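You operate a simulated robot arm through the tools that you are given. There is no shell and no other tool. Be economical: measure what you need, move in short steps, check, and stop when the job is done.

You are at the controls of a simulated robot arm. One attempt, no reset.

JOB
Plug the outlet, then set the line and pressure the white card shows.
Fine: free the valve latch and open the main valve; the fault lamp must stay dark.

It is judged by the outcome, as a careful person would: the job done as asked, and still so three seconds after it is handed in. It fails if anything else is knocked over, pushed out of place, dropped, spilled or broken.

ROBOT AND FRAMES
A 6-joint arm with a two-finger parallel gripper, fixed in place. Base frame: the origin is at the foot of the arm, x ahead of it, y to its left, z up. Units: mm, rad, N and s.
With the tool pointing down near the work surface it reaches from about 240 to 640 mm from the base axis. Its first joint turns from -1.152 to 1.152 rad. Payload 2.7 kg.
Tool frame: the origin (TCP) lies between the finger pads and is the grasp point; the fingertips stand 23 mm ahead of it; z points along the fingers, y is the line along which they close. Largest opening 94 mm; finger width 38, thickness 10; the body of the gripper, 54 by 96 mm, starts 39 mm behind the TCP.
Orientation is that of the tool frame in the base frame, as a unit quaternion [x, y, z, w]. With the fingers straight down and closing along the base's y, the tool's x points along the base's -x, its y along +y and its z along -z.

CONTROLS
- The arm moves only by the tool apply_moves. Its argument "series" is a list that holds one entry, the list of rows, each a list of 6 numbers: the shift along the tool's x, y, z in mm, then the turn, a rotation vector about the tool's x, y, z in degrees. In form: [[[x, y, z, wx, wy, wz], ...]]. A call has 1 to 12 rows; each row is the pose to reach, as a shift and turn from the pose commanded when the call began, along the tool's axes at that moment. "grip" is the gripper command, from -1 (shut) to 1 (fully open), values between in proportion, set as the call begins (left out, the last holds). Each row takes 0.2 s and may step no farther than 50 mm and 0.15 rad from the row before; otherwise, or with a gripper value out of range, the whole call is refused. Where a pose cannot be reached the arm comes as near as it can. A force on the tool above 40 N (or 10 N above the force at the start of the call, whichever is more), or a blocked arm, ends the call early, and 0.2 s more pass. The fingers move at their own pace (about 45 mm/s each) and stop on an object; they squeeze with about 42 N. The grip force told is the motor's: it shows also when the fingers shut on nothing. Time passes only in rows, and 0.2 s behind the last, so rows that repeat a pose let the fingers close. It gives the time, the measured TCP pose, the force on the tool (base axes), the opening and the grip force at its end, in the units of the frame above (readings bear some noise), with the torque about the TCP (base axes, N m) and any sound that the robot's microphone picked up.
- Cameras (640 x 400 px; columns grow to the right, rows downward): "scene" is fixed at [80, -431.3, 1420.9]; the picture's right is [0.75, -0.66, 0.00], its down [-0.28, -0.31, -0.91] and it looks along [0.60, 0.68, -0.42] (base axes); focal length 285 px, centre (320, 200). "wrist" rides on the gripper at [86, 16, -75] in the tool frame; the picture's right is [-0.18, 0.98, 0.00], its down [-0.58, -0.11, -0.81] and it looks along [-0.79, -0.15, 0.59] (tool axes); focal length 243 px, centre (320, 200). There is no depth. A picture from a camera that has moved, and an enlarged one, comes with that camera's place and axes in the base frame and with its lens.
- snapshot(camera): a new picture of that camera. The clock stands still meanwhile.
- close_up(camera, box): a new picture of the part [left, top, right, bottom] of that camera's present view, enlarged. The clock stands still meanwhile.
- sign_off(): hands the job in; it is judged then, once.

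Go step by step. Nothing tells you positions but the pictures and the camera data: compare them with the known pose of the tool, close in by small moves and look again before you grip or let go. The budget is 120 turns and 64 pictures, counting those below and the enlarged ones. Unless the task says otherwise, let go and move clear before handing in, and close with one line.

The tools are called after "Emit:" as a command line: name --argument value ..., lists and objects as JSON in quotes. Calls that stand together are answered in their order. apply_moves: Moves the arm, as the interface text tells. Its arguments: {"type":"object","properties":{"series":{"type":"array","items":{"type":"array","items":{"type":"array","items":{"type":"number"}}}},"grip":{"type":"number"}},"required":["series"]} The other tools are called the same way: snapshot (camera) takes a picture; close_up (camera, box) takes an enlarged picture of a part of a camera's view; sign_off () hands the job in.

At the start:

```text
time: 0.0
ee_pos: [329.2, 119.1, 1274.3]
tool_rot: [0.0, 1.0, -0.001, 0.001]
wrist_force: [0.3, -0.6, 0.6]
wrist_torque: [0.02, 0.0, 0.01]
gripper_width: 94.1
finger_force: 0.1
```

scene: 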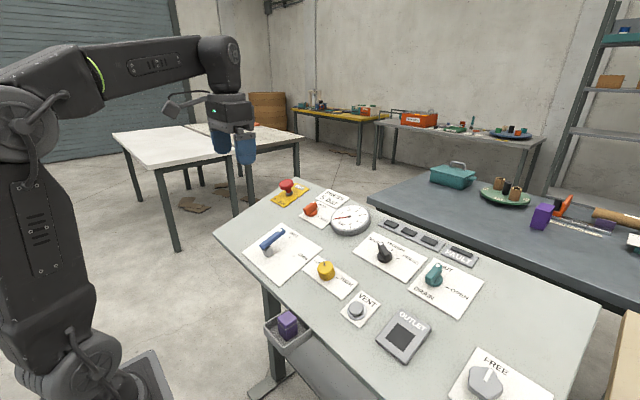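
wrist: 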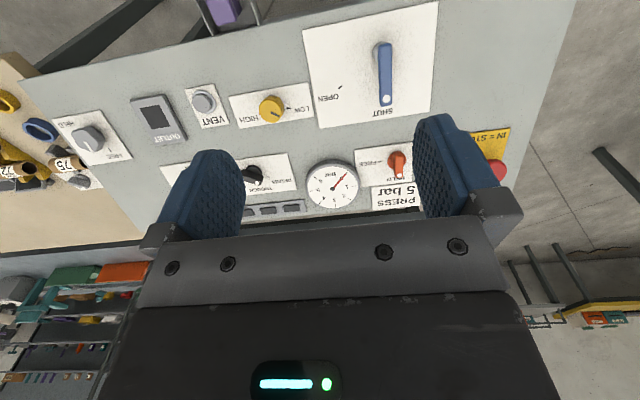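

I see a sloped panel with valves, knobs, a gauge, an outlet and a plug in a tray. I'll enlarge several parts to read the labels.

Emit:
close_up --camera "scene" --box '[220, 170, 380, 270]'

Emit:
close_up --camera "scene" --box '[340, 210, 500, 310]'

Emit:
close_up --camera "scene" --box '[250, 260, 442, 380]'

Emit:
close_up --camera "scene" --box '[430, 270, 640, 400]'

Emit:
close_up --camera "wrist" --box '[0, 60, 320, 260]'

Emit:
close_up --camera "wrist" --box '[220, 20, 540, 220]'

```text
4.00 times, centred on (300, 220) of scene
camera zoom: at [80.0, -431.3, 1420.9], right [0.75, -0.66, 0.0], down [-0.28, -0.31, -0.91], along [0.6, 0.68, -0.42], focal length 1141 px, centre (400, 120)
```

zoom: 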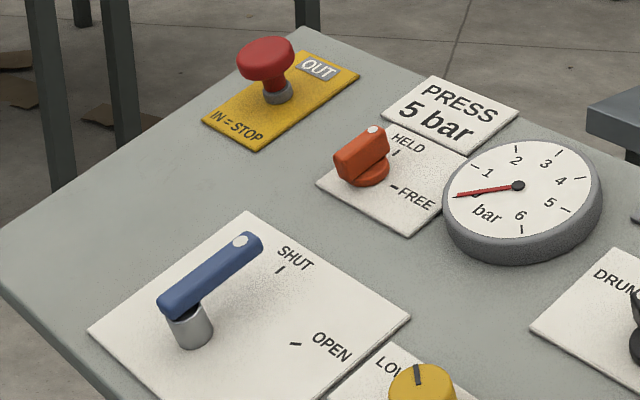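

```text
4.00 times, centred on (420, 260) of scene
camera zoom: at [80.0, -431.3, 1420.9], right [0.75, -0.66, 0.0], down [-0.28, -0.31, -0.91], along [0.6, 0.68, -0.42], focal length 1141 px, centre (-80, -40)
```

zoom: 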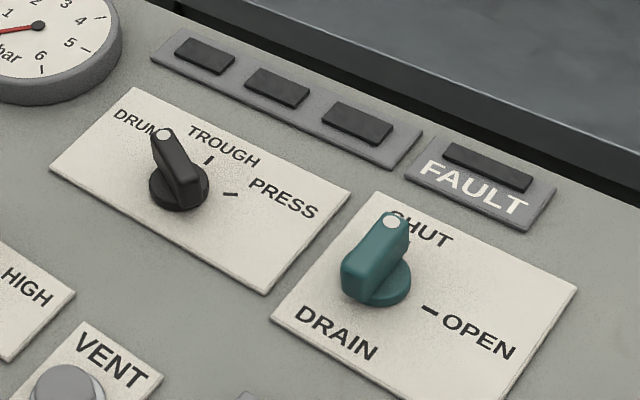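

```text
3.33 times, centred on (346, 320) of scene
camera zoom: at [80.0, -431.3, 1420.9], right [0.75, -0.66, 0.0], down [-0.28, -0.31, -0.91], along [0.6, 0.68, -0.42], focal length 951 px, centre (233, -200)
```

zoom: 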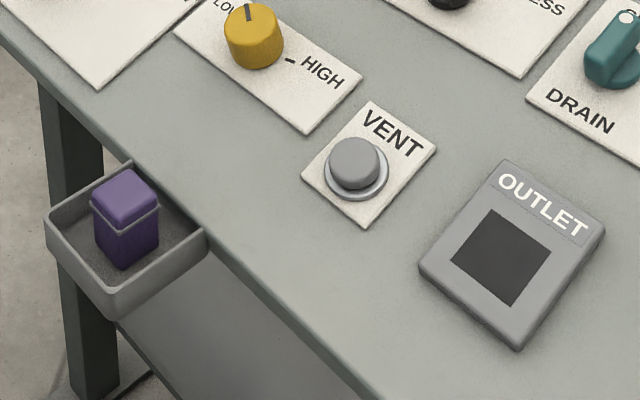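

```text
3.05 times, centred on (535, 335) of scene
camera zoom: at [80.0, -431.3, 1420.9], right [0.75, -0.66, 0.0], down [-0.28, -0.31, -0.91], along [0.6, 0.68, -0.42], focal length 870 px, centre (-335, -211)
```

zoom: 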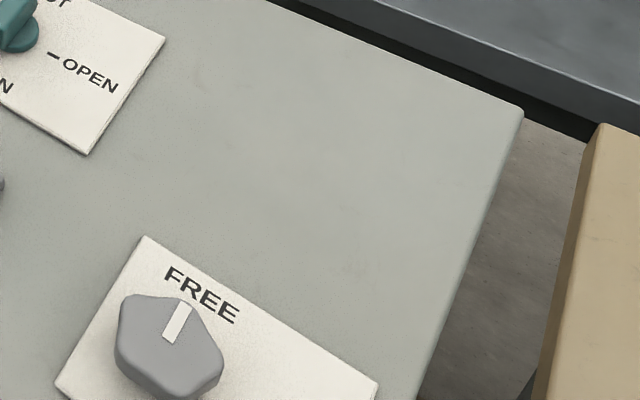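

```text
2.00 times, centred on (160, 160) of wrist
camera zoom: at [242.9, 134.5, 1348.4], right [0.18, 0.98, 0.0], down [0.58, -0.11, 0.81], along [0.79, -0.15, -0.59], focal length 485 px, centre (640, 280)
```

zoom: 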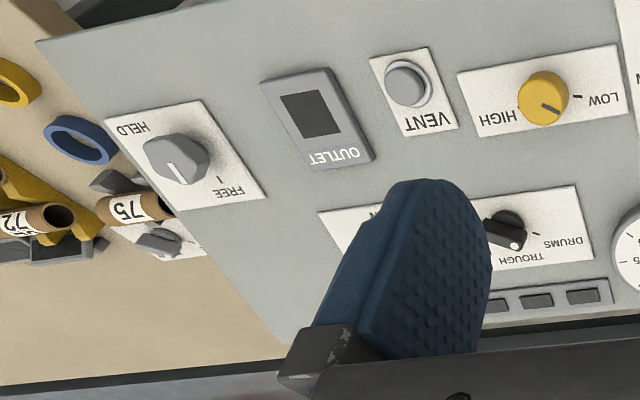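

```text
2.00 times, centred on (380, 120) of wrist
camera zoom: at [242.9, 134.5, 1348.4], right [0.18, 0.98, 0.0], down [0.58, -0.11, 0.81], along [0.79, -0.15, -0.59], focal length 485 px, centre (200, 360)
```

zoom: 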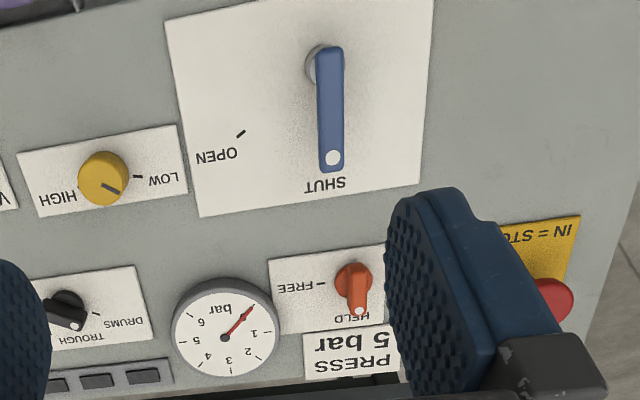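

The card reads PRESS, 5 bar. By triangulation the outlet is near (465,-235,935) and the plug top near (337,-32,907), in the tray at the panel's front edge. I'll move above the plug and look.

Emit:
apply_moves --series '[[[-1, -22, 36, 0, 0, 0], [-2, -44, 72, 0, 0, 0], [-3, -66, 108, 0, 0, 0], [-4, -88, 144, 0, 0, 0], [-6, -110, 180, 0, 0, 0], [-7, -130, 216, 0, 0, 0], [-8, -151, 250, 0, 0, 0], [-8, -151, 250, 0, 0, 0]]]' --grip 1

Emit:
snapshot --camera "wrist"

Emit:
snapshot --camera "scene"

```text
time: 1.8
ee_pos: [337.3, -34.6, 1023.8]
tool_rot: [-0.001, 1.0, 0.0, 0.001]
wrist_force: [0.3, 0.0, -0.3]
wrist_torque: [0.0, -0.03, -0.03]
gripper_width: 93.9
finger_force: 0.2
```

```text
55 pictures are left
camera wrist: at [250.6, -18.7, 1098.0], right [0.18, 0.98, 0.0], down [0.58, -0.11, 0.81], along [0.79, -0.15, -0.59], focal length 243 px, centre (320, 200)
```

wrist: 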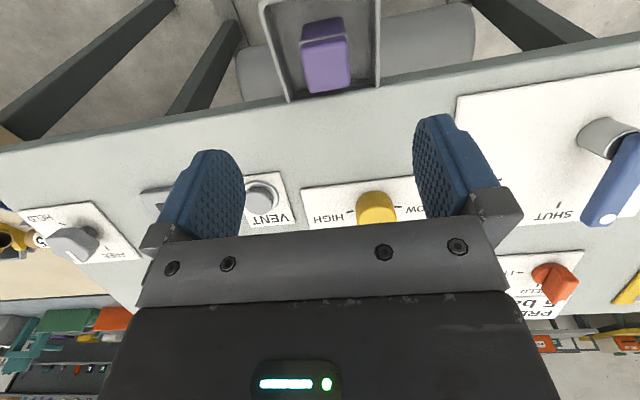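

```text
54 pictures are left
```

scene: 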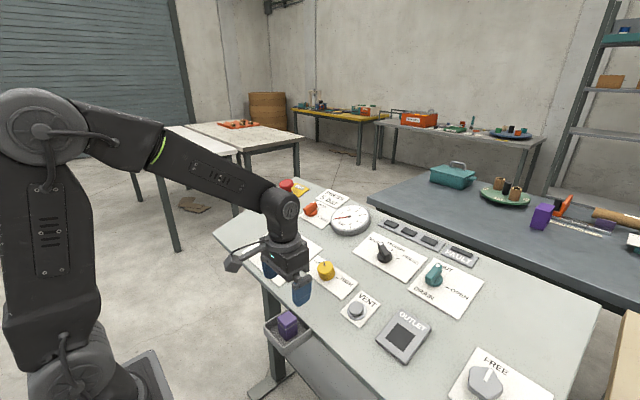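

The plug top checks out at about (339,-30,908). I'll enlarge it to see its shape and yaw.

Emit:
close_up --camera "wrist" --box '[240, 0, 400, 100]'

Emit:
close_up --camera "scene" --box '[240, 290, 336, 350]'

```text
4.00 times, centred on (320, 50) of wrist
camera zoom: at [250.6, -18.7, 1098.0], right [0.18, 0.98, 0.0], down [0.58, -0.11, 0.81], along [0.79, -0.15, -0.59], focal length 970 px, centre (320, 800)
```

zoom: 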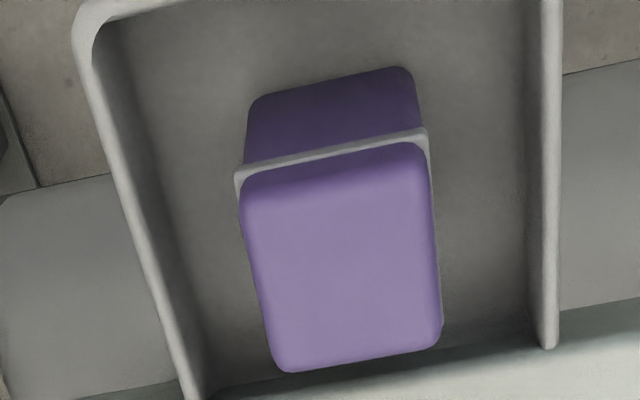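

```text
6.67 times, centred on (288, 320) of scene
camera zoom: at [80.0, -431.3, 1420.9], right [0.75, -0.66, 0.0], down [-0.28, -0.31, -0.91], along [0.6, 0.68, -0.42], focal length 1902 px, centre (533, -600)
```

zoom: 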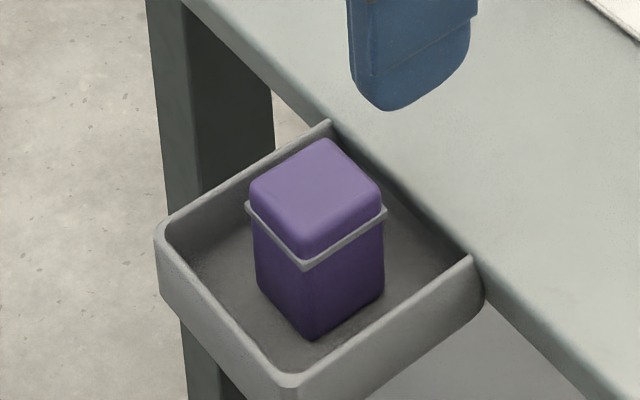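

The plug has a light cap above a grey collar and a dark body below, with its sides aligned to the base axes, about 34 mm wide. I'll descend to just above it and check.

Emit:
apply_moves --series '[[[0, 2, 25, 0, 0, 0], [0, 4, 50, 0, 0, 0], [0, 4, 76, 0, 0, 0], [0, 4, 76, 0, 0, 0]]]'

Emit:
close_up --camera "wrist" --box '[160, 0, 480, 200]'

Emit:
close_up --camera "scene" --box '[240, 270, 352, 340]'

```text
time: 2.8
ee_pos: [338.2, -30.2, 948.5]
tool_rot: [0.0, 1.0, 0.0, 0.0]
wrist_force: [0.1, -0.7, 0.7]
wrist_torque: [0.01, 0.01, 0.01]
gripper_width: 94.0
finger_force: 0.1
```

```text
2.00 times, centred on (320, 100) of wrist
camera zoom: at [250.9, -13.2, 1022.7], right [0.18, 0.98, 0.0], down [0.58, -0.11, 0.81], along [0.79, -0.15, -0.59], focal length 485 px, centre (320, 400)
```

zoom: 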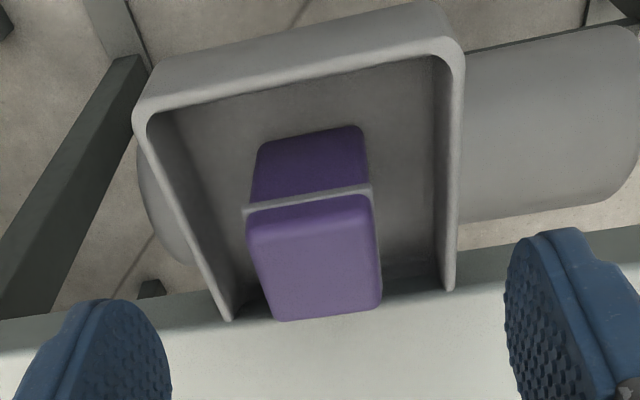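

```text
5.71 times, centred on (296, 305) of scene
camera zoom: at [80.0, -431.3, 1420.9], right [0.75, -0.66, 0.0], down [-0.28, -0.31, -0.91], along [0.6, 0.68, -0.42], focal length 1630 px, centre (457, -400)
```

zoom: 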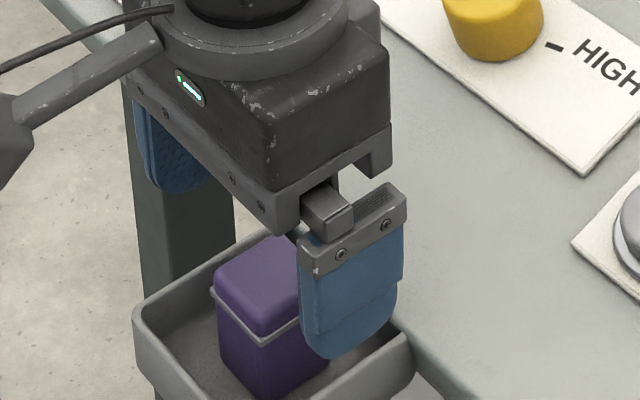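

TCP is centred over the plug; its top is around z 914 and the collar around 902. I'll go down 18 mm and compare the fingertips with the collar.

Emit:
apply_moves --series '[[[0, -0.5, 9, 0, 0, 0], [0, -0.5, 18, 0, 0, 0], [0, -0.5, 18, 0, 0, 0]]]' --grip 0.2

Emit:
close_up --camera "wrist" --box '[200, 50, 440, 200]'

Emit:
close_up --camera "scene" --box '[240, 280, 352, 350]'

```text
time: 3.6
ee_pos: [339.6, -29.6, 930.2]
tool_rot: [0.0, 1.0, 0.0, 0.001]
wrist_force: [-0.5, -0.8, 0.3]
wrist_torque: [-0.02, 0.06, -0.01]
gripper_width: 56.2
finger_force: 0.2
```

```text
2.67 times, centred on (320, 125) of wrist
camera zoom: at [251.6, -13.7, 1003.9], right [0.18, 0.98, 0.0], down [0.58, -0.11, 0.81], along [0.79, -0.15, -0.59], focal length 647 px, centre (320, 400)
```

zoom: 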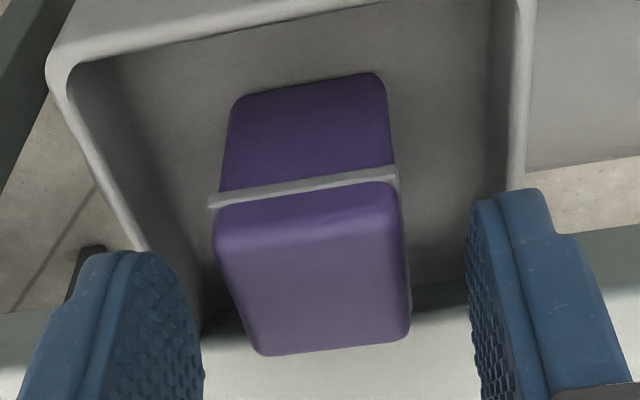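

```text
5.71 times, centred on (296, 315) of scene
camera zoom: at [80.0, -431.3, 1420.9], right [0.75, -0.66, 0.0], down [-0.28, -0.31, -0.91], along [0.6, 0.68, -0.42], focal length 1630 px, centre (457, -457)
```

zoom: 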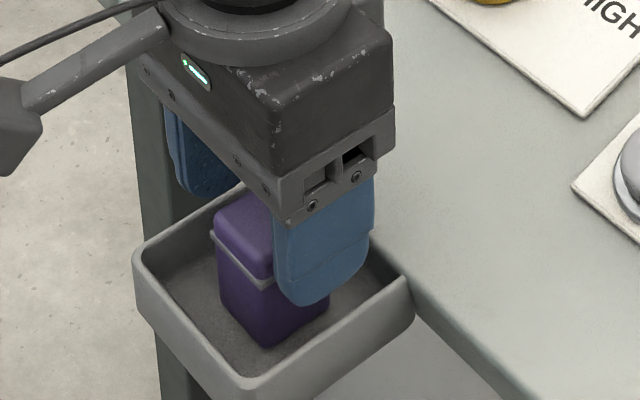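

The fingertips are about level with the collar's top; the cap is only about 9 mm tall. I'll go 4 mm lower with a small lateral correction, then close on the cap and collar.

Emit:
apply_moves --series '[[[1.5, -1.5, 4, 0, 0, 0], [1.5, -1.5, 4, 0, 0, 0]]]'

Emit:
apply_moves --series '[[[0, 0, 0, 0, 0, 0], [0, 0, 0, 0, 0, 0], [0, 0, 0, 0, 0, 0], [0, 0, 0, 0, 0, 0]]]' --grip -1

Emit:
close_up --camera "wrist" --box '[200, 50, 440, 200]'

```text
time: 4.2
ee_pos: [337.6, -30.7, 925.8]
tool_rot: [0.001, 1.0, -0.001, 0.001]
wrist_force: [-0.5, -0.6, 0.6]
wrist_torque: [0.02, -0.02, 0.03]
gripper_width: 56.6
finger_force: 0.1
```

```text
time: 5.2
ee_pos: [336.6, -30.0, 926.8]
tool_rot: [0.001, 1.0, 0.001, 0.001]
wrist_force: [0.0, -0.6, -0.3]
wrist_torque: [-0.03, 0.0, 0.01]
gripper_width: 32.9
finger_force: 42.0
```

```text
2.67 times, centred on (320, 125) of wrist
camera zoom: at [250.1, -14.6, 1000.3], right [0.18, 0.98, 0.0], down [0.58, -0.11, 0.81], along [0.79, -0.15, -0.59], focal length 647 px, centre (320, 400)
```

zoom: 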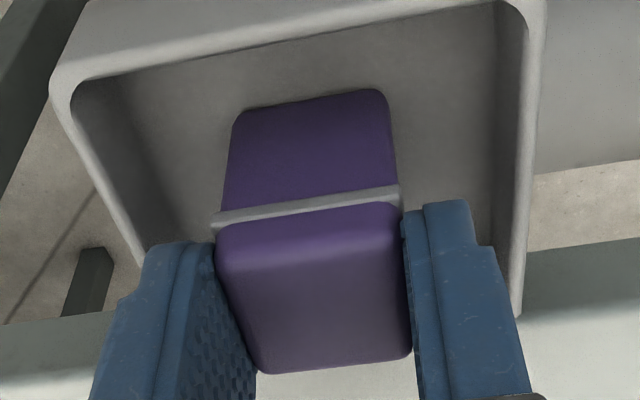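

The plug is gripped at 32.9 mm. I'll lift it out of the tray and look.

Emit:
apply_moves --series '[[[0, 0, -15, 0, 0, 0], [0, 0, -40, 0, 0, 0], [0, 0, -75, 0, 0, 0], [0, 0, -110, 0, 0, 0], [0, 0, -110, 0, 0, 0]]]'

Emit:
snapshot --camera "wrist"

```text
time: 6.4
ee_pos: [336.4, -33.8, 1034.6]
tool_rot: [0.0, 1.0, 0.0, 0.001]
wrist_force: [0.7, 0.2, 0.5]
wrist_torque: [0.0, 0.01, -0.01]
gripper_width: 0.0
finger_force: 42.2
```

```text
46 pictures are left
camera wrist: at [248.8, -16.2, 1109.7], right [0.18, 0.98, 0.0], down [0.58, -0.11, 0.81], along [0.79, -0.15, -0.59], focal length 243 px, centre (320, 200)
```

wrist: 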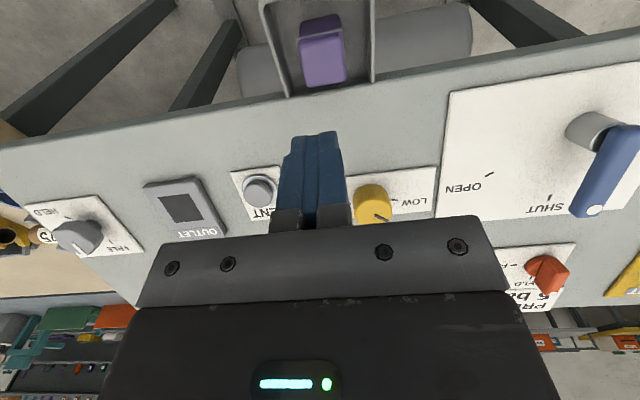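

The fingers slipped off the shallow cap; the plug still stands in the tray. I'll grip deeper, down past the collar, and later press it home with closed fingers.

Emit:
apply_moves --series '[[[0, 0, 0, 0, 0, 0], [0, 2, 0, 0, 0, 0], [0, 2, 40, 0, 0, 0], [0, 2, 80, 0, 0, 0], [0, 2, 80, 0, 0, 0]]]' --grip 0.2

Emit:
close_up --camera "wrist" --box '[200, 0, 440, 150]'

```text
time: 7.6
ee_pos: [337.7, -30.0, 955.6]
tool_rot: [0.0, 1.0, 0.0, 0.001]
wrist_force: [0.6, 0.5, 0.3]
wrist_torque: [0.02, -0.01, -0.01]
gripper_width: 56.4
finger_force: 0.1
```

```text
2.67 times, centred on (320, 75) of wrist
camera zoom: at [250.5, -13.7, 1029.2], right [0.18, 0.98, 0.0], down [0.58, -0.11, 0.81], along [0.79, -0.15, -0.59], focal length 647 px, centre (320, 533)
```

zoom: 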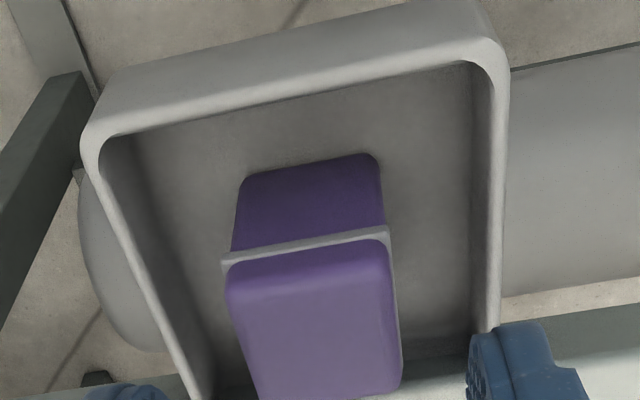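

The plug hasn't moved. I'll go down to TCP z of about 912 and close.

Emit:
apply_moves --series '[[[0, -1, 20, 0, 0, 0], [0, -1, 34, 0, 0, 0], [0, -1, 44, 0, 0, 0], [0, -1, 44, 0, 0, 0]]]'

Emit:
apply_moves --series '[[[0, 0, 0, 0, 0, 0], [0, 0, 0, 0, 0, 0], [0, 0, 0, 0, 0, 0], [0, 0, -4, 0, 0, 0], [0, 0, -10, 0, 0, 0], [0, 0, -20, 0, 0, 0], [0, 0, -20, 0, 0, 0]]]' --grip -1

Emit:
close_up --camera "wrist" --box '[200, 50, 440, 200]'

```text
time: 8.5
ee_pos: [336.9, -30.9, 915.2]
tool_rot: [0.0, 1.0, -0.001, 0.002]
wrist_force: [-4.8, 0.0, 10.6]
wrist_torque: [0.4, 0.27, 0.2]
gripper_width: 56.4
finger_force: 0.1
stopped in row 4: the force on the tool passed its limit at 51 N (the readings are from after the stop); the commanded pose is now the measured one
```

```text
time: 10.1
ee_pos: [337.9, -30.5, 934.8]
tool_rot: [0.0, 1.0, 0.0, 0.002]
wrist_force: [0.1, -1.1, -0.9]
wrist_torque: [0.01, -0.01, 0.0]
gripper_width: 33.4
finger_force: 42.1
```

```text
2.67 times, centred on (320, 125) of wrist
camera zoom: at [251.0, -13.9, 1008.9], right [0.18, 0.98, 0.0], down [0.58, -0.11, 0.81], along [0.79, -0.15, -0.59], focal length 647 px, centre (320, 400)
```

zoom: 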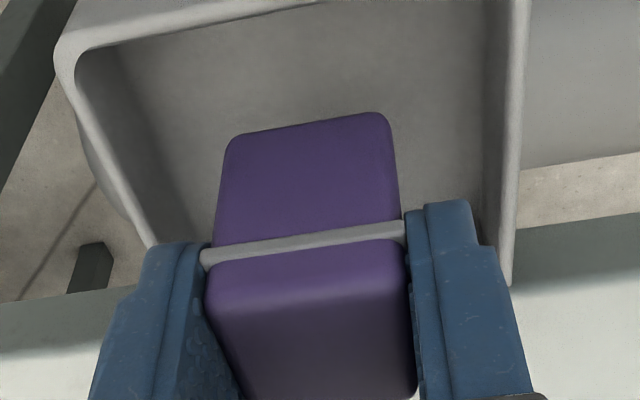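

The descent was stopped by contact with something, probably a fingertip on the panel's front lip. The plug is now gripped deeper and rising with the gripper. I'll lift further and check.

Emit:
apply_moves --series '[[[0, 0, -20, 0, 0, 0], [0, 0, -45, 0, 0, 0], [0, 0, -75, 0, 0, 0], [0, 0, -105, 0, 0, 0], [0, 0, -105, 0, 0, 0]]]'

Emit:
snapshot --camera "wrist"

```text
time: 11.3
ee_pos: [338.7, -28.5, 1040.5]
tool_rot: [0.0, 1.0, 0.0, 0.002]
wrist_force: [1.3, 0.0, -1.0]
wrist_torque: [0.02, -0.04, -0.02]
gripper_width: 33.4
finger_force: 42.0
```

```text
43 pictures are left
camera wrist: at [252.0, -12.7, 1114.0], right [0.18, 0.98, 0.0], down [0.58, -0.11, 0.81], along [0.79, -0.15, -0.59], focal length 243 px, centre (320, 200)
```

wrist: 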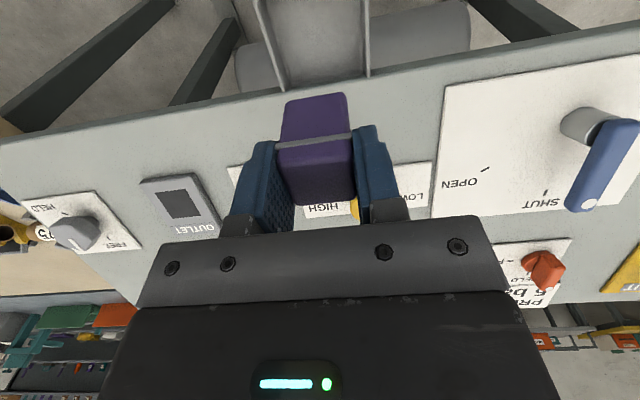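

The plug is firmly held and hangs vertical. I'll carry it above the outlet and tilt the tool about 20° to match the panel normal.

Emit:
apply_moves --series '[[[-15, -40, 0, 0, 0, 0], [-30, -80, 0, 0, 0, 0], [-50, -120, 0, 0, 0, 0], [-70, -165, 0, 0, 0, 0], [-88, -206, 0, 0, 0, 0], [-88, -206, 0, 0, -7, 0], [-88, -206, 0, 0, -14, 0], [-88, -206, 0, 0, -20, 0], [-88, -206, 0, 0, -20, 0]]]'

Emit:
snapshot --camera "wrist"

Emit:
snapshot --camera "scene"

```text
time: 13.3
ee_pos: [427.5, -235.4, 1041.3]
tool_rot: [0.001, 0.984, 0.0, 0.176]
wrist_force: [-0.2, -0.2, -0.9]
wrist_torque: [0.01, 0.03, 0.02]
gripper_width: 33.1
finger_force: 42.1
```

```text
42 pictures are left
camera wrist: at [318.7, -219.3, 1080.6], right [0.17, 0.98, 0.06], down [0.27, -0.11, 0.96], along [0.95, -0.15, -0.28], focal length 243 px, centre (320, 200)
```

wrist: 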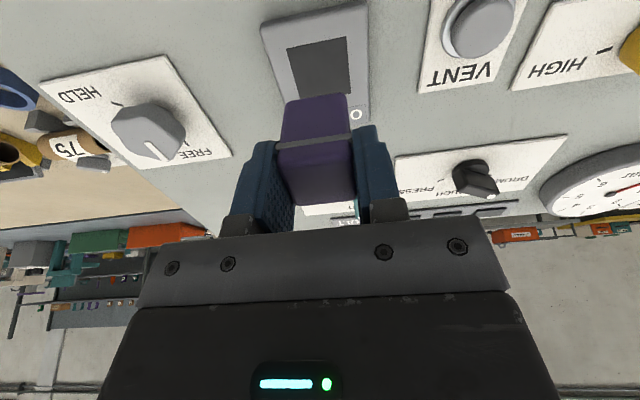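

```text
41 pictures are left
```

scene: 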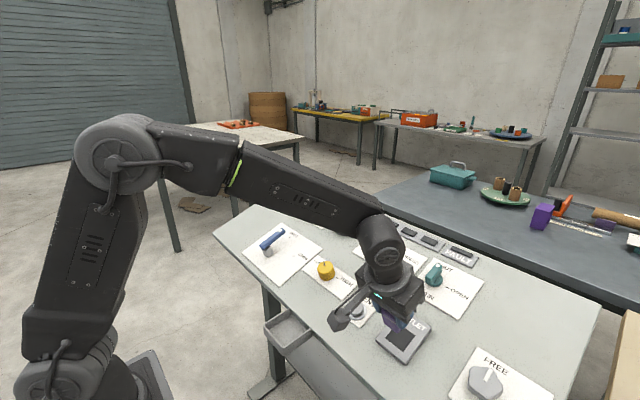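

I'm tilted and hovering. I'll enlarge the outlet to compare hole and plug.

Emit:
close_up --camera "wrist" --box '[220, 0, 420, 125]'

Emit:
close_up --camera "scene" --box '[340, 280, 468, 360]'

```text
3.20 times, centred on (320, 62) of wrist
camera zoom: at [318.7, -219.3, 1080.6], right [0.17, 0.98, 0.06], down [0.27, -0.11, 0.96], along [0.95, -0.15, -0.28], focal length 776 px, centre (320, 640)
```

zoom: 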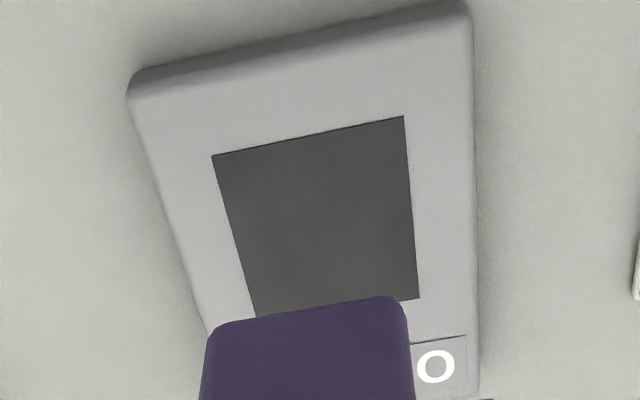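

```text
5.00 times, centred on (404, 320) of scene
camera zoom: at [80.0, -431.3, 1420.9], right [0.75, -0.66, 0.0], down [-0.28, -0.31, -0.91], along [0.6, 0.68, -0.42], focal length 1426 px, centre (-100, -400)
```

zoom: 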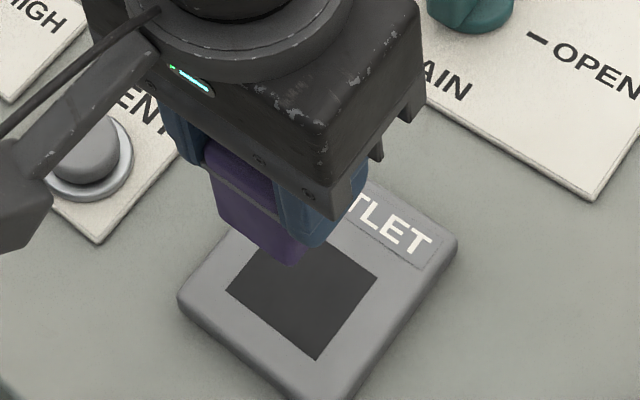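

Hole and plug edges run parallel, so the tilt and yaw are right. The hole is about 40 mm wide, centred about 2 mm off in tool x and 108 mm ahead. I'll approach 48 mm and recheck.

Emit:
apply_moves --series '[[[-1.5, -0.5, 16, 0, 0, 0], [-1.5, -0.5, 32, 0, 0, 0], [-1.5, -0.5, 48, 0, 0, 0], [-1.5, -0.5, 48, 0, 0, 0]]]'

Emit:
close_up --camera "wrist" --box '[220, 0, 420, 125]'

Emit:
close_up --camera "scene" --box '[340, 290, 468, 370]'

```text
time: 14.3
ee_pos: [445.0, -236.3, 995.7]
tool_rot: [0.0, 0.984, 0.0, 0.177]
wrist_force: [0.6, 0.4, 0.0]
wrist_torque: [-0.02, 0.02, -0.01]
gripper_width: 33.2
finger_force: 41.2
```

```text
3.20 times, centred on (320, 62) of wrist
camera zoom: at [337.4, -220.5, 1035.6], right [0.17, 0.98, 0.06], down [0.27, -0.11, 0.96], along [0.95, -0.15, -0.28], focal length 776 px, centre (320, 640)
```

zoom: 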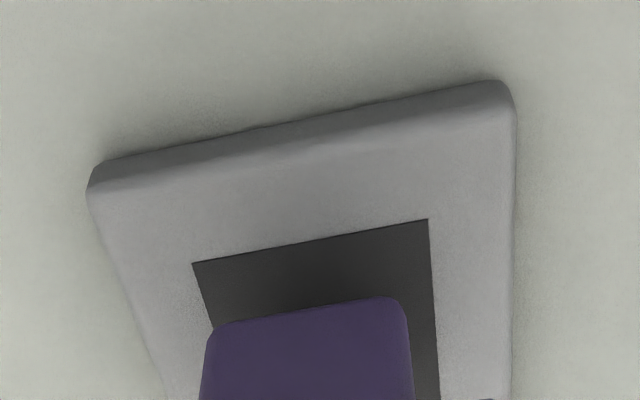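

```text
5.00 times, centred on (404, 330) of scene
camera zoom: at [80.1, -431.3, 1420.9], right [0.75, -0.66, 0.0], down [-0.28, -0.31, -0.91], along [0.6, 0.68, -0.42], focal length 1426 px, centre (-100, -450)
```

zoom: 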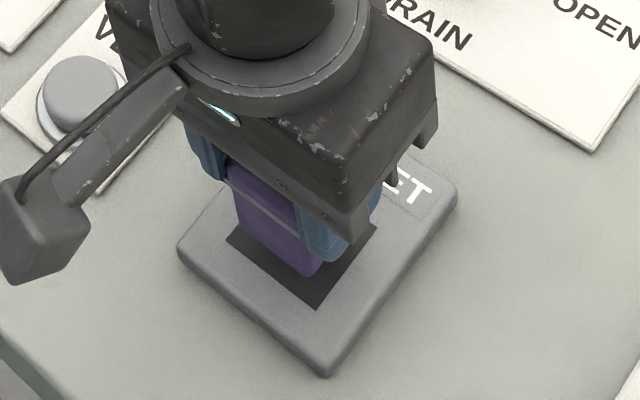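

The gap from plug bottom to surface is about 12 mm, with about 3.5 mm clearance per side. I'll shift (+1.5,+1) mm and insert 22 mm while watching the force.

Emit:
apply_moves --series '[[[1.5, 1, 0, 0, 0, 0], [1.5, 1, 6, 0, 0, 0], [1.5, 1, 11, 0, 0, 0], [1.5, 1, 15, 0, 0, 0], [1.5, 1, 19, 0, 0, 0], [1.5, 1, 22, 0, 0, 0], [1.5, 1, 22, 0, 0, 0]]]'

Emit:
close_up --camera "wrist" --box '[200, 25, 440, 175]'

Emit:
close_up --camera "scene" --box '[340, 290, 468, 370]'

```text
time: 15.9
ee_pos: [451.2, -235.4, 977.6]
tool_rot: [0.0, 0.984, -0.001, 0.18]
wrist_force: [-8.8, 4.3, 31.2]
wrist_torque: [0.14, 0.04, 0.08]
gripper_width: 33.4
finger_force: 42.1
```

```text
2.67 times, centred on (320, 100) of wrist
camera zoom: at [343.0, -219.0, 1016.5], right [0.17, 0.98, 0.06], down [0.26, -0.11, 0.96], along [0.95, -0.15, -0.27], focal length 647 px, centre (320, 467)
```

zoom: 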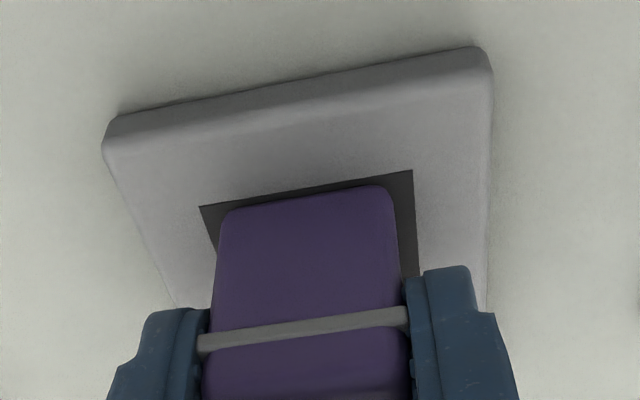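

```text
5.00 times, centred on (404, 330) of scene
camera zoom: at [79.3, -431.0, 1421.0], right [0.75, -0.66, 0.0], down [-0.27, -0.31, -0.91], along [0.6, 0.68, -0.42], focal length 1426 px, centre (-100, -450)
```

zoom: 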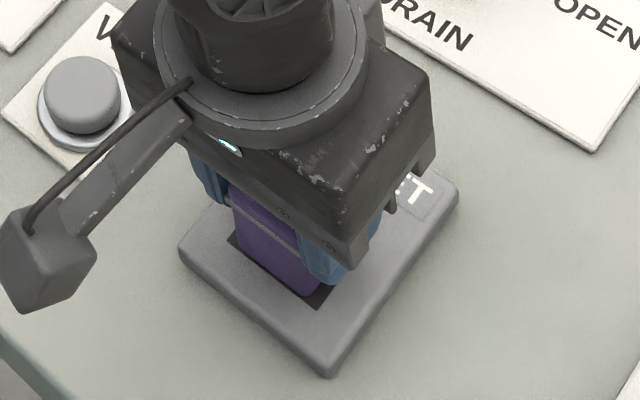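

The push meets about 31 N with the plug a few mm below the rim. I'll press slightly harder to see whether it slides in or has bottomed.

Emit:
apply_moves --series '[[[0, 0, 1, 0, 0, 0], [0, 0, 2, 0, 0, 0], [0, 0, 3, 0, 0, 0]]]'

Emit:
close_up --camera "wrist" --box '[240, 50, 400, 150]'

```text
time: 16.7
ee_pos: [450.4, -234.9, 974.3]
tool_rot: [-0.001, 0.984, -0.002, 0.179]
wrist_force: [-5.2, 0.6, 32.5]
wrist_torque: [0.08, -0.04, 0.02]
gripper_width: 33.4
finger_force: 42.1
```

```text
4.00 times, centred on (320, 100) of wrist
camera zoom: at [343.3, -219.0, 1013.4], right [0.17, 0.98, 0.06], down [0.26, -0.11, 0.96], along [0.95, -0.15, -0.27], focal length 970 px, centre (320, 600)
```

zoom: 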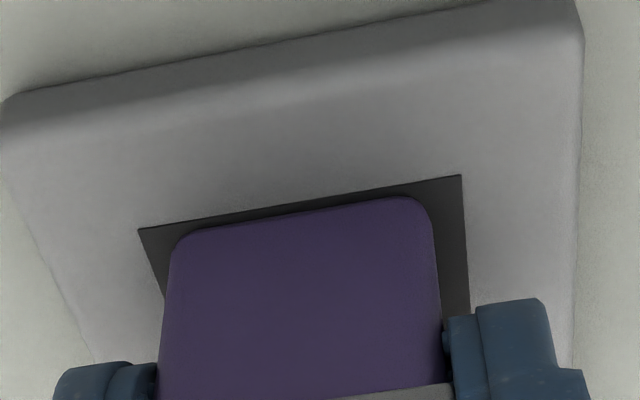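

The visible body is shortening while the collar stays put in the grip, so the plug is going in against friction. I'll keep pressing in small steps.

Emit:
apply_moves --series '[[[0, 0, 1, 0, 0, 0], [0, 0, 2, 0, 0, 0], [0, 0, 3, 0, 0, 0], [0, 0, 4, 0, 0, 0], [0, 0, 5, 0, 0, 0], [0, 0, 6, 0, 0, 0], [0, 0, 7, 0, 0, 0]]]'

Emit:
close_up --camera "wrist" --box '[240, 75, 400, 175]'

```text
time: 17.4
ee_pos: [451.7, -236.2, 974.1]
tool_rot: [0.0, 0.984, -0.003, 0.18]
wrist_force: [-2.2, 0.6, 6.3]
wrist_torque: [0.11, 0.15, 0.0]
gripper_width: 33.0
finger_force: 42.3
stopped in row 3: the force on the tool passed its limit at 44 N (the readings are from after the stop); the commanded pose is now the measured one
```

```text
4.00 times, centred on (320, 125) of wrist
camera zoom: at [344.3, -219.4, 1012.6], right [0.17, 0.98, 0.06], down [0.26, -0.1, 0.96], along [0.95, -0.15, -0.27], focal length 970 px, centre (320, 500)
```

zoom: 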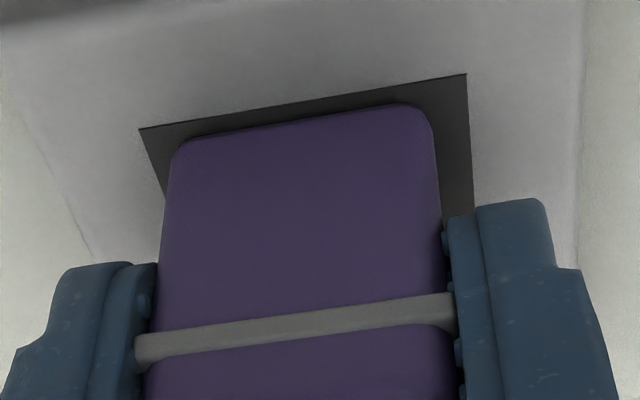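

The plug is sliding up in the grip rather than in, so it either rests on a floor or is caught on a rim. I'll test sideways with a small shift toward the front rim and watch the force and gap.

Emit:
apply_moves --series '[[[2, 0, -0.5, 0, 0, 0], [4, 0, -0.5, 0, 0, 0], [6, 0, -0.5, 0, 0, 0], [6, 0, -0.5, 0, 0, 0]]]'

Emit:
close_up --camera "wrist" --box '[240, 75, 400, 175]'

```text
time: 18.4
ee_pos: [445.5, -236.0, 971.1]
tool_rot: [0.0, 0.984, -0.001, 0.179]
wrist_force: [-0.2, 0.2, 11.9]
wrist_torque: [0.1, 0.05, 0.0]
gripper_width: 33.1
finger_force: 42.3
```

```text
4.00 times, centred on (320, 125) of wrist
camera zoom: at [338.7, -219.7, 1010.7], right [0.17, 0.98, 0.06], down [0.26, -0.11, 0.96], along [0.95, -0.15, -0.27], focal length 970 px, centre (320, 500)
```

zoom: 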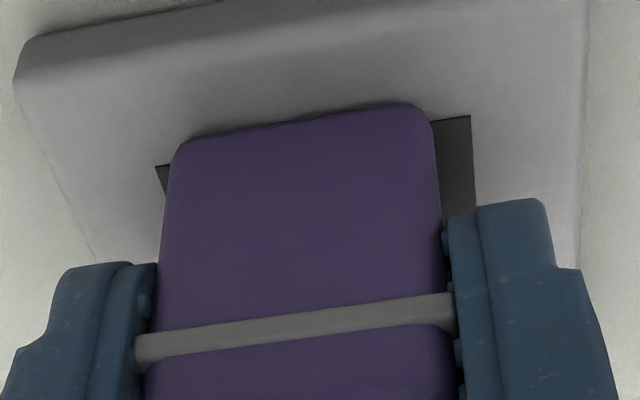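

The plug slid over the rim without resistance, so it was standing on a surface rather than in a hole. I'll back off and look closely at the bare outlet.

Emit:
apply_moves --series '[[[0, 0, -20, 0, 0, 0], [0, 0, -60, 0, 0, 0], [0, 0, -100, 0, 0, 0], [-20, 45, -100, 0, 0, 0], [-20, 90, -100, 0, 0, 0], [-20, 130, -100, 0, 0, 0], [-20, 130, -100, 0, 0, 0]]]'

Emit:
close_up --camera "scene" --box '[364, 310, 444, 360]'

Emit:
snapshot --camera "wrist"

```text
time: 20.0
ee_pos: [428.6, -104.2, 1071.7]
tool_rot: [0.001, 0.984, -0.002, 0.179]
wrist_force: [0.5, 0.4, -0.4]
wrist_torque: [0.03, 0.0, 0.0]
gripper_width: 33.2
finger_force: 42.0
```

```text
8.00 times, centred on (404, 335) of scene
camera zoom: at [80.1, -431.3, 1420.9], right [0.75, -0.66, 0.0], down [-0.28, -0.31, -0.91], along [0.6, 0.68, -0.42], focal length 2282 px, centre (-352, -880)
```

zoom: 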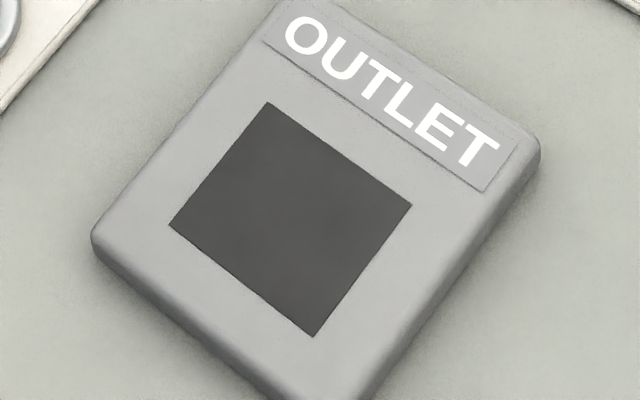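

```text
30 pictures are left
camera wrist: at [321.6, -87.7, 1110.0], right [0.17, 0.98, 0.06], down [0.26, -0.11, 0.96], along [0.95, -0.15, -0.28], focal length 243 px, centre (320, 200)
```

wrist: 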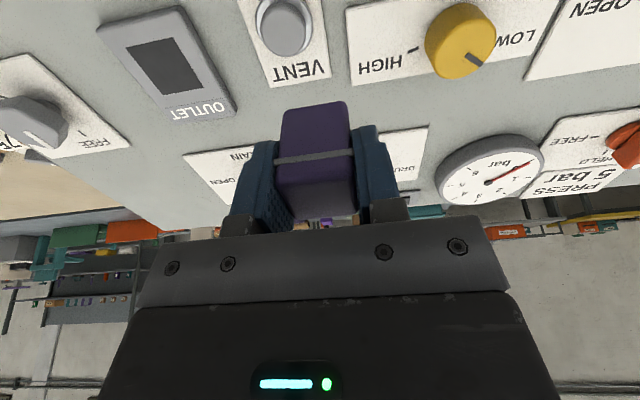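

Still ambiguous, so I'll enlarge the wrist view of the outlet interior.

Emit:
close_up --camera "wrist" --box '[120, 25, 216, 85]'

```text
6.67 times, centred on (168, 55) of wrist
camera zoom: at [321.6, -87.7, 1110.0], right [0.17, 0.98, 0.06], down [0.26, -0.11, 0.96], along [0.95, -0.15, -0.28], focal length 1618 px, centre (1333, 1167)
```

zoom: 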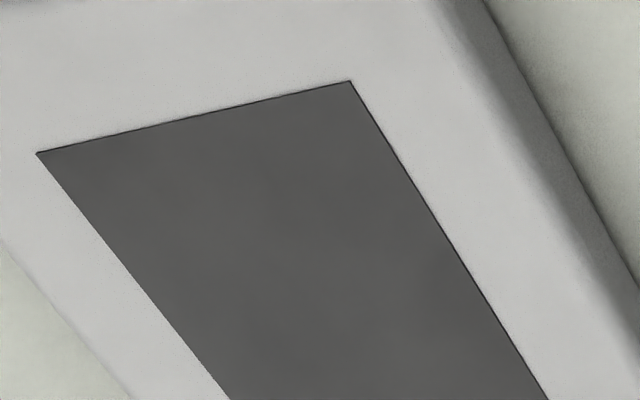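

There's only a hairline step at the outlet's edge, so it looks like a very shallow seat. I'll return over its centre and check from there.

Emit:
apply_moves --series '[[[4, -45, 0, 0, 0, 0], [8, -90, 0, 0, 0, 0], [14, -130, 0, 0, 0, 0], [14, -130, 45, 0, 0, 0], [14, -130, 85, 0, 0, 0], [14, -130, 85, 0, 0, 0]]]'

Emit:
close_up --camera "wrist" --box '[220, 25, 420, 150]'

```text
time: 21.4
ee_pos: [446.7, -236.9, 985.7]
tool_rot: [0.0, 0.984, -0.002, 0.179]
wrist_force: [0.4, 0.4, -1.1]
wrist_torque: [-0.01, 0.01, -0.01]
gripper_width: 33.4
finger_force: 41.7
```

```text
3.20 times, centred on (320, 88) of wrist
camera zoom: at [338.3, -220.8, 1025.7], right [0.17, 0.98, 0.06], down [0.26, -0.11, 0.96], along [0.95, -0.15, -0.27], focal length 776 px, centre (320, 560)
```

zoom: 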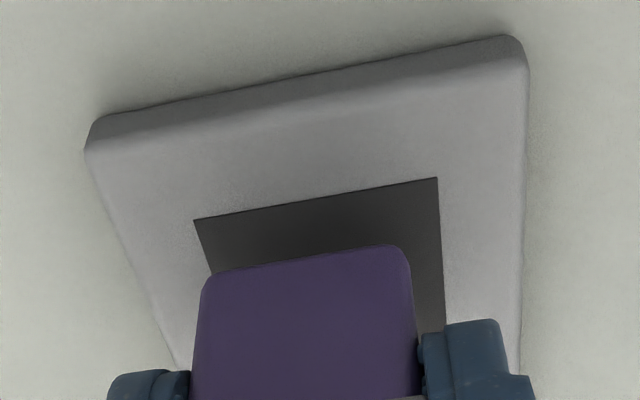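

The plug sits a few mm right of the seat's centre. I'll shift +2 mm in y, then descend gently to contact.

Emit:
apply_moves --series '[[[-0.5, 2, 5, 0, 0, 0], [-0.5, 2, 9, 0, 0, 0], [-0.5, 2, 12, 0, 0, 0], [-0.5, 2, 14, 0, 0, 0], [-0.5, 2, 15, 0, 0, 0], [-0.5, 2, 16, 0, 0, 0], [-0.5, 2, 16, 0, 0, 0]]]'

```text
time: 23.0
ee_pos: [450.9, -233.5, 973.9]
tool_rot: [-0.001, 0.984, -0.001, 0.18]
wrist_force: [-9.8, 3.4, 15.9]
wrist_torque: [0.22, 0.33, 0.08]
gripper_width: 33.0
finger_force: 42.5
```

Contact at about 18 N. I'll do a small search motion under light pressure to see whether the plug drops into a seat.

Emit:
apply_moves --series '[[[1, 0, 0, 0, 0, 0], [1, 1, 0, 0, 0, 0], [-1, 1, 0, 0, 0, 0], [-1, -1, 0, 0, 0, 0], [1, -1.5, 0, 0, 0, 0], [2, 0, 0, 0, 0, 0], [1, 2, 0, 0, 0, 0], [-2, 2, 0, 0, 0, 0], [-3, 0, 0, 0, 0, 0], [-2, -2, 0, 0, 0, 0], [0, 0, 0, 0, 0, 0]]]'

Emit:
close_up --camera "wrist" --box '[220, 50, 420, 175]'

```text
time: 25.4
ee_pos: [454.3, -234.9, 975.1]
tool_rot: [0.0, 0.983, -0.004, 0.183]
wrist_force: [6.6, -9.2, 24.0]
wrist_torque: [0.05, 0.99, -0.03]
gripper_width: 33.1
finger_force: 41.9
heard: snap
```

```text
3.20 times, centred on (320, 112) of wrist
camera zoom: at [346.8, -218.5, 1012.8], right [0.17, 0.98, 0.06], down [0.25, -0.1, 0.96], along [0.95, -0.15, -0.27], focal length 776 px, centre (320, 480)
```

zoom: 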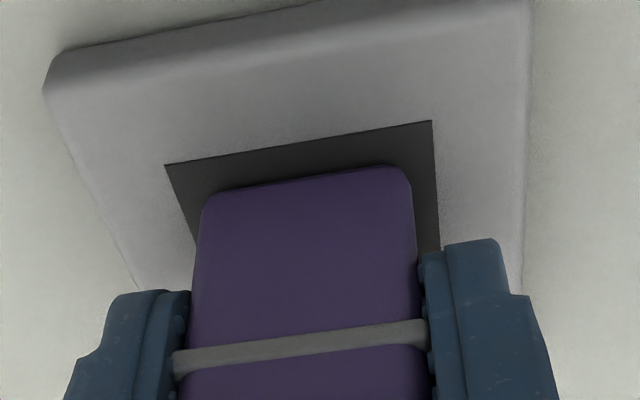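

I heard a snap, so the plug has latched into its seat. I'll open the gripper and back straight off.

Emit:
apply_moves --series '[[[0, 0, 0, 0, 0, 0], [0, 0, 0, 0, 0, 0], [0, 0, 0, 0, 0, 0], [0, 0, -20, 0, 0, 0], [0, 0, -60, 0, 0, 0], [0, 0, -60, 0, 0, 0]]]' --grip 0.1

Emit:
snapshot --camera "wrist"

```text
time: 26.8
ee_pos: [429.5, -233.6, 1029.8]
tool_rot: [0.0, 0.984, -0.002, 0.178]
wrist_force: [-0.3, -1.0, -0.5]
wrist_torque: [0.0, -0.01, -0.01]
gripper_width: 51.8
finger_force: 0.0
```

```text
26 pictures are left
camera wrist: at [322.2, -217.1, 1068.7], right [0.17, 0.98, 0.06], down [0.26, -0.11, 0.96], along [0.95, -0.15, -0.28], focal length 243 px, centre (320, 200)
```

wrist: 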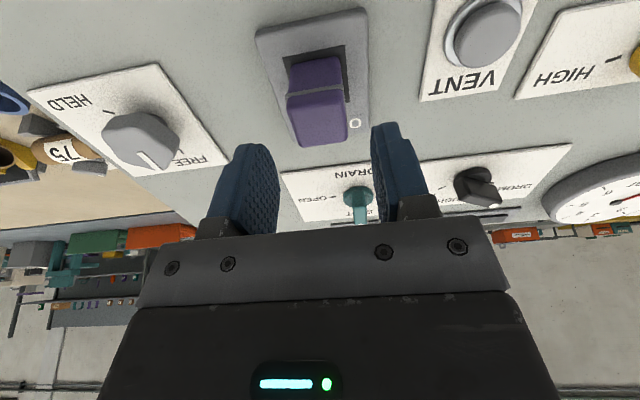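

The plug stands seated in the outlet. Next is the line selector (black knob, near (605,-65)), which I'll approach at the same standoff to look at.

Emit:
apply_moves --series '[[[-29, 34, -1, 0, 0, 0], [-58, 68, -2, 0, 0, 0], [-87, 102, -3, 0, 0, 0], [-116, 136, -4, 0, 0, 0], [-146, 168, -4, 0, 0, 0], [-146, 168, -4, 0, 0, 0]]]' --grip -0.2

Emit:
snapshot --camera "wrist"

```text
time: 28.2
ee_pos: [567.4, -65.0, 1083.8]
tool_rot: [0.001, 0.984, -0.002, 0.179]
wrist_force: [1.1, -0.4, -0.2]
wrist_torque: [-0.01, 0.02, 0.0]
gripper_width: 37.4
finger_force: 0.1
```

```text
25 pictures are left
camera wrist: at [459.9, -49.5, 1122.4], right [0.17, 0.98, 0.06], down [0.26, -0.11, 0.96], along [0.95, -0.15, -0.28], focal length 243 px, centre (320, 200)
```

wrist: 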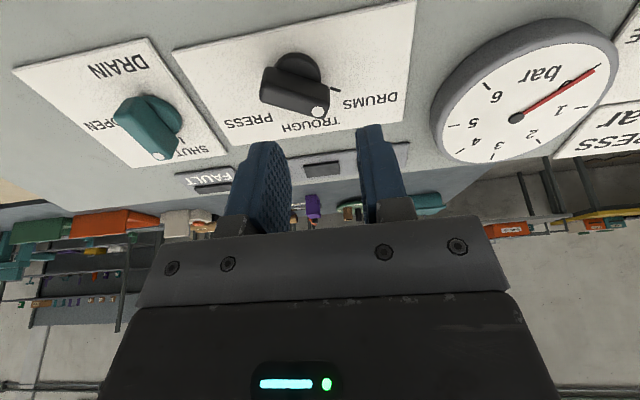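

I'll enlarge the selector.

Emit:
close_up --camera "wrist" --box '[190, 10, 414, 150]'

```text
2.86 times, centred on (302, 80) of wrist
camera zoom: at [459.9, -49.5, 1122.4], right [0.17, 0.98, 0.06], down [0.26, -0.11, 0.96], along [0.95, -0.15, -0.28], focal length 693 px, centre (371, 543)
```

zoom: 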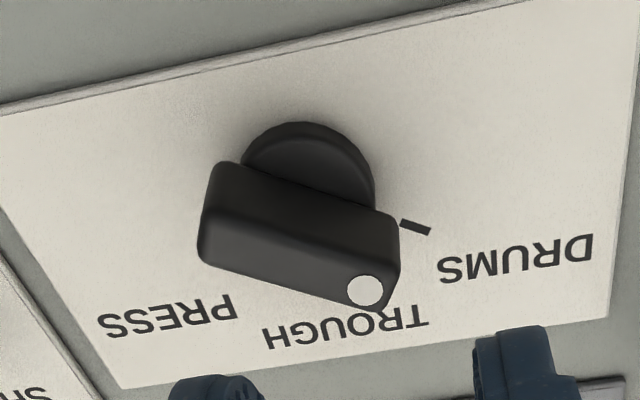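

The selector axis is near tool (-1,-18), its top about 83 mm ahead, and the pointer is at DRUMS (about 50° left). PRESS should be about 100° clockwise. I'll align over the bar, yawed -50°.

Emit:
apply_moves --series '[[[0, -5, 0, 0, 0, -8], [0, -10, 5, 0, 0, -16], [0, -15, 10, 0, 0, -24], [-1, -18, 20, 0, 0, -32], [-1, -18, 30, 0, 0, -40], [-1, -18, 40, 0, 0, -48], [-1, -18, 45, 0, 0, -50], [-1, -18, 45, 0, 0, -50]]]'

Emit:
close_up --camera "wrist" --box '[200, 30, 440, 180]'

```text
time: 30.0
ee_pos: [582.7, -84.9, 1040.2]
tool_rot: [-0.416, 0.892, -0.077, 0.161]
wrist_force: [0.4, 0.5, -0.1]
wrist_torque: [0.01, 0.01, 0.0]
gripper_width: 37.5
finger_force: 0.1
```

```text
2.67 times, centred on (320, 105) of wrist
camera zoom: at [493.2, -140.2, 1086.7], right [-0.6, 0.77, -0.23], down [0.14, 0.38, 0.91], along [0.79, 0.51, -0.34], focal length 647 px, centre (320, 453)
```

zoom: 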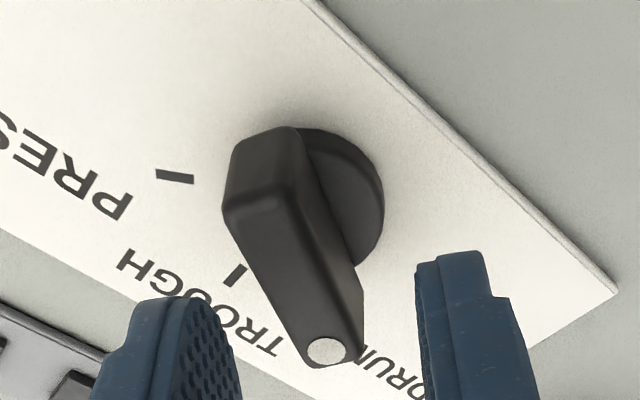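

The ticks are 60° apart, the axis is at tool (-2.9,-4.7) and the bar is at about 60° left. I'll yaw 10° more, centre, descend and grip the bar.

Emit:
apply_moves --series '[[[-3, -4.8, 0, 0, 0, -5], [-3, -4.8, 0, 0, 0, -10], [-3, -4.8, 15, 0, 0, -10], [-3, -4.8, 24, 0, 0, -10], [-3, -4.8, 30, 0, 0, -10], [-3, -4.8, 30, 0, 0, -10]]]'

Emit:
close_up --camera "wrist" --box '[200, 50, 440, 200]'

```text
time: 31.4
ee_pos: [599.3, -83.6, 1015.7]
tool_rot: [-0.492, 0.852, -0.091, 0.154]
wrist_force: [-0.5, -0.5, 0.1]
wrist_torque: [-0.01, 0.01, 0.01]
gripper_width: 37.6
finger_force: 0.0
```

```text
2.67 times, centred on (320, 125) of wrist
camera zoom: at [519.1, -150.9, 1064.7], right [-0.71, 0.65, -0.27], down [0.08, 0.45, 0.89], along [0.7, 0.61, -0.37], focal length 647 px, centre (320, 400)
```

zoom: 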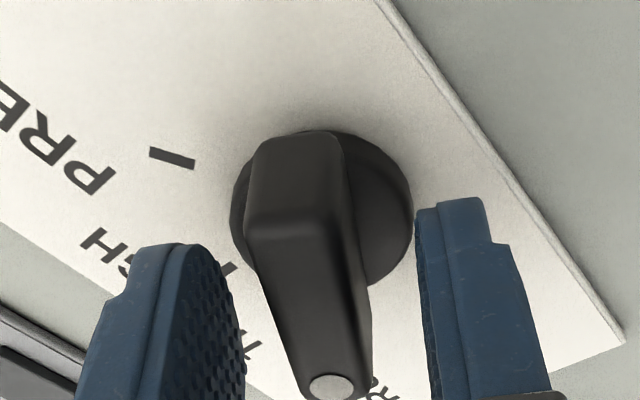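

The bar sits between the fingers and is aligned. I'll close on it.

Emit:
apply_moves --series '[[[0, 0, 0, 0, 0, 0], [0, 0, 0, 0, 0, 0], [0, 0, 0, 0, 0, 0], [0, 0, 0, 0, 0, 0]]]' --grip -1

```text
time: 32.4
ee_pos: [600.9, -84.1, 1015.3]
tool_rot: [-0.492, 0.852, -0.091, 0.154]
wrist_force: [7.1, -2.2, 0.0]
wrist_torque: [0.26, 0.68, 0.01]
gripper_width: 16.5
finger_force: 45.2
```

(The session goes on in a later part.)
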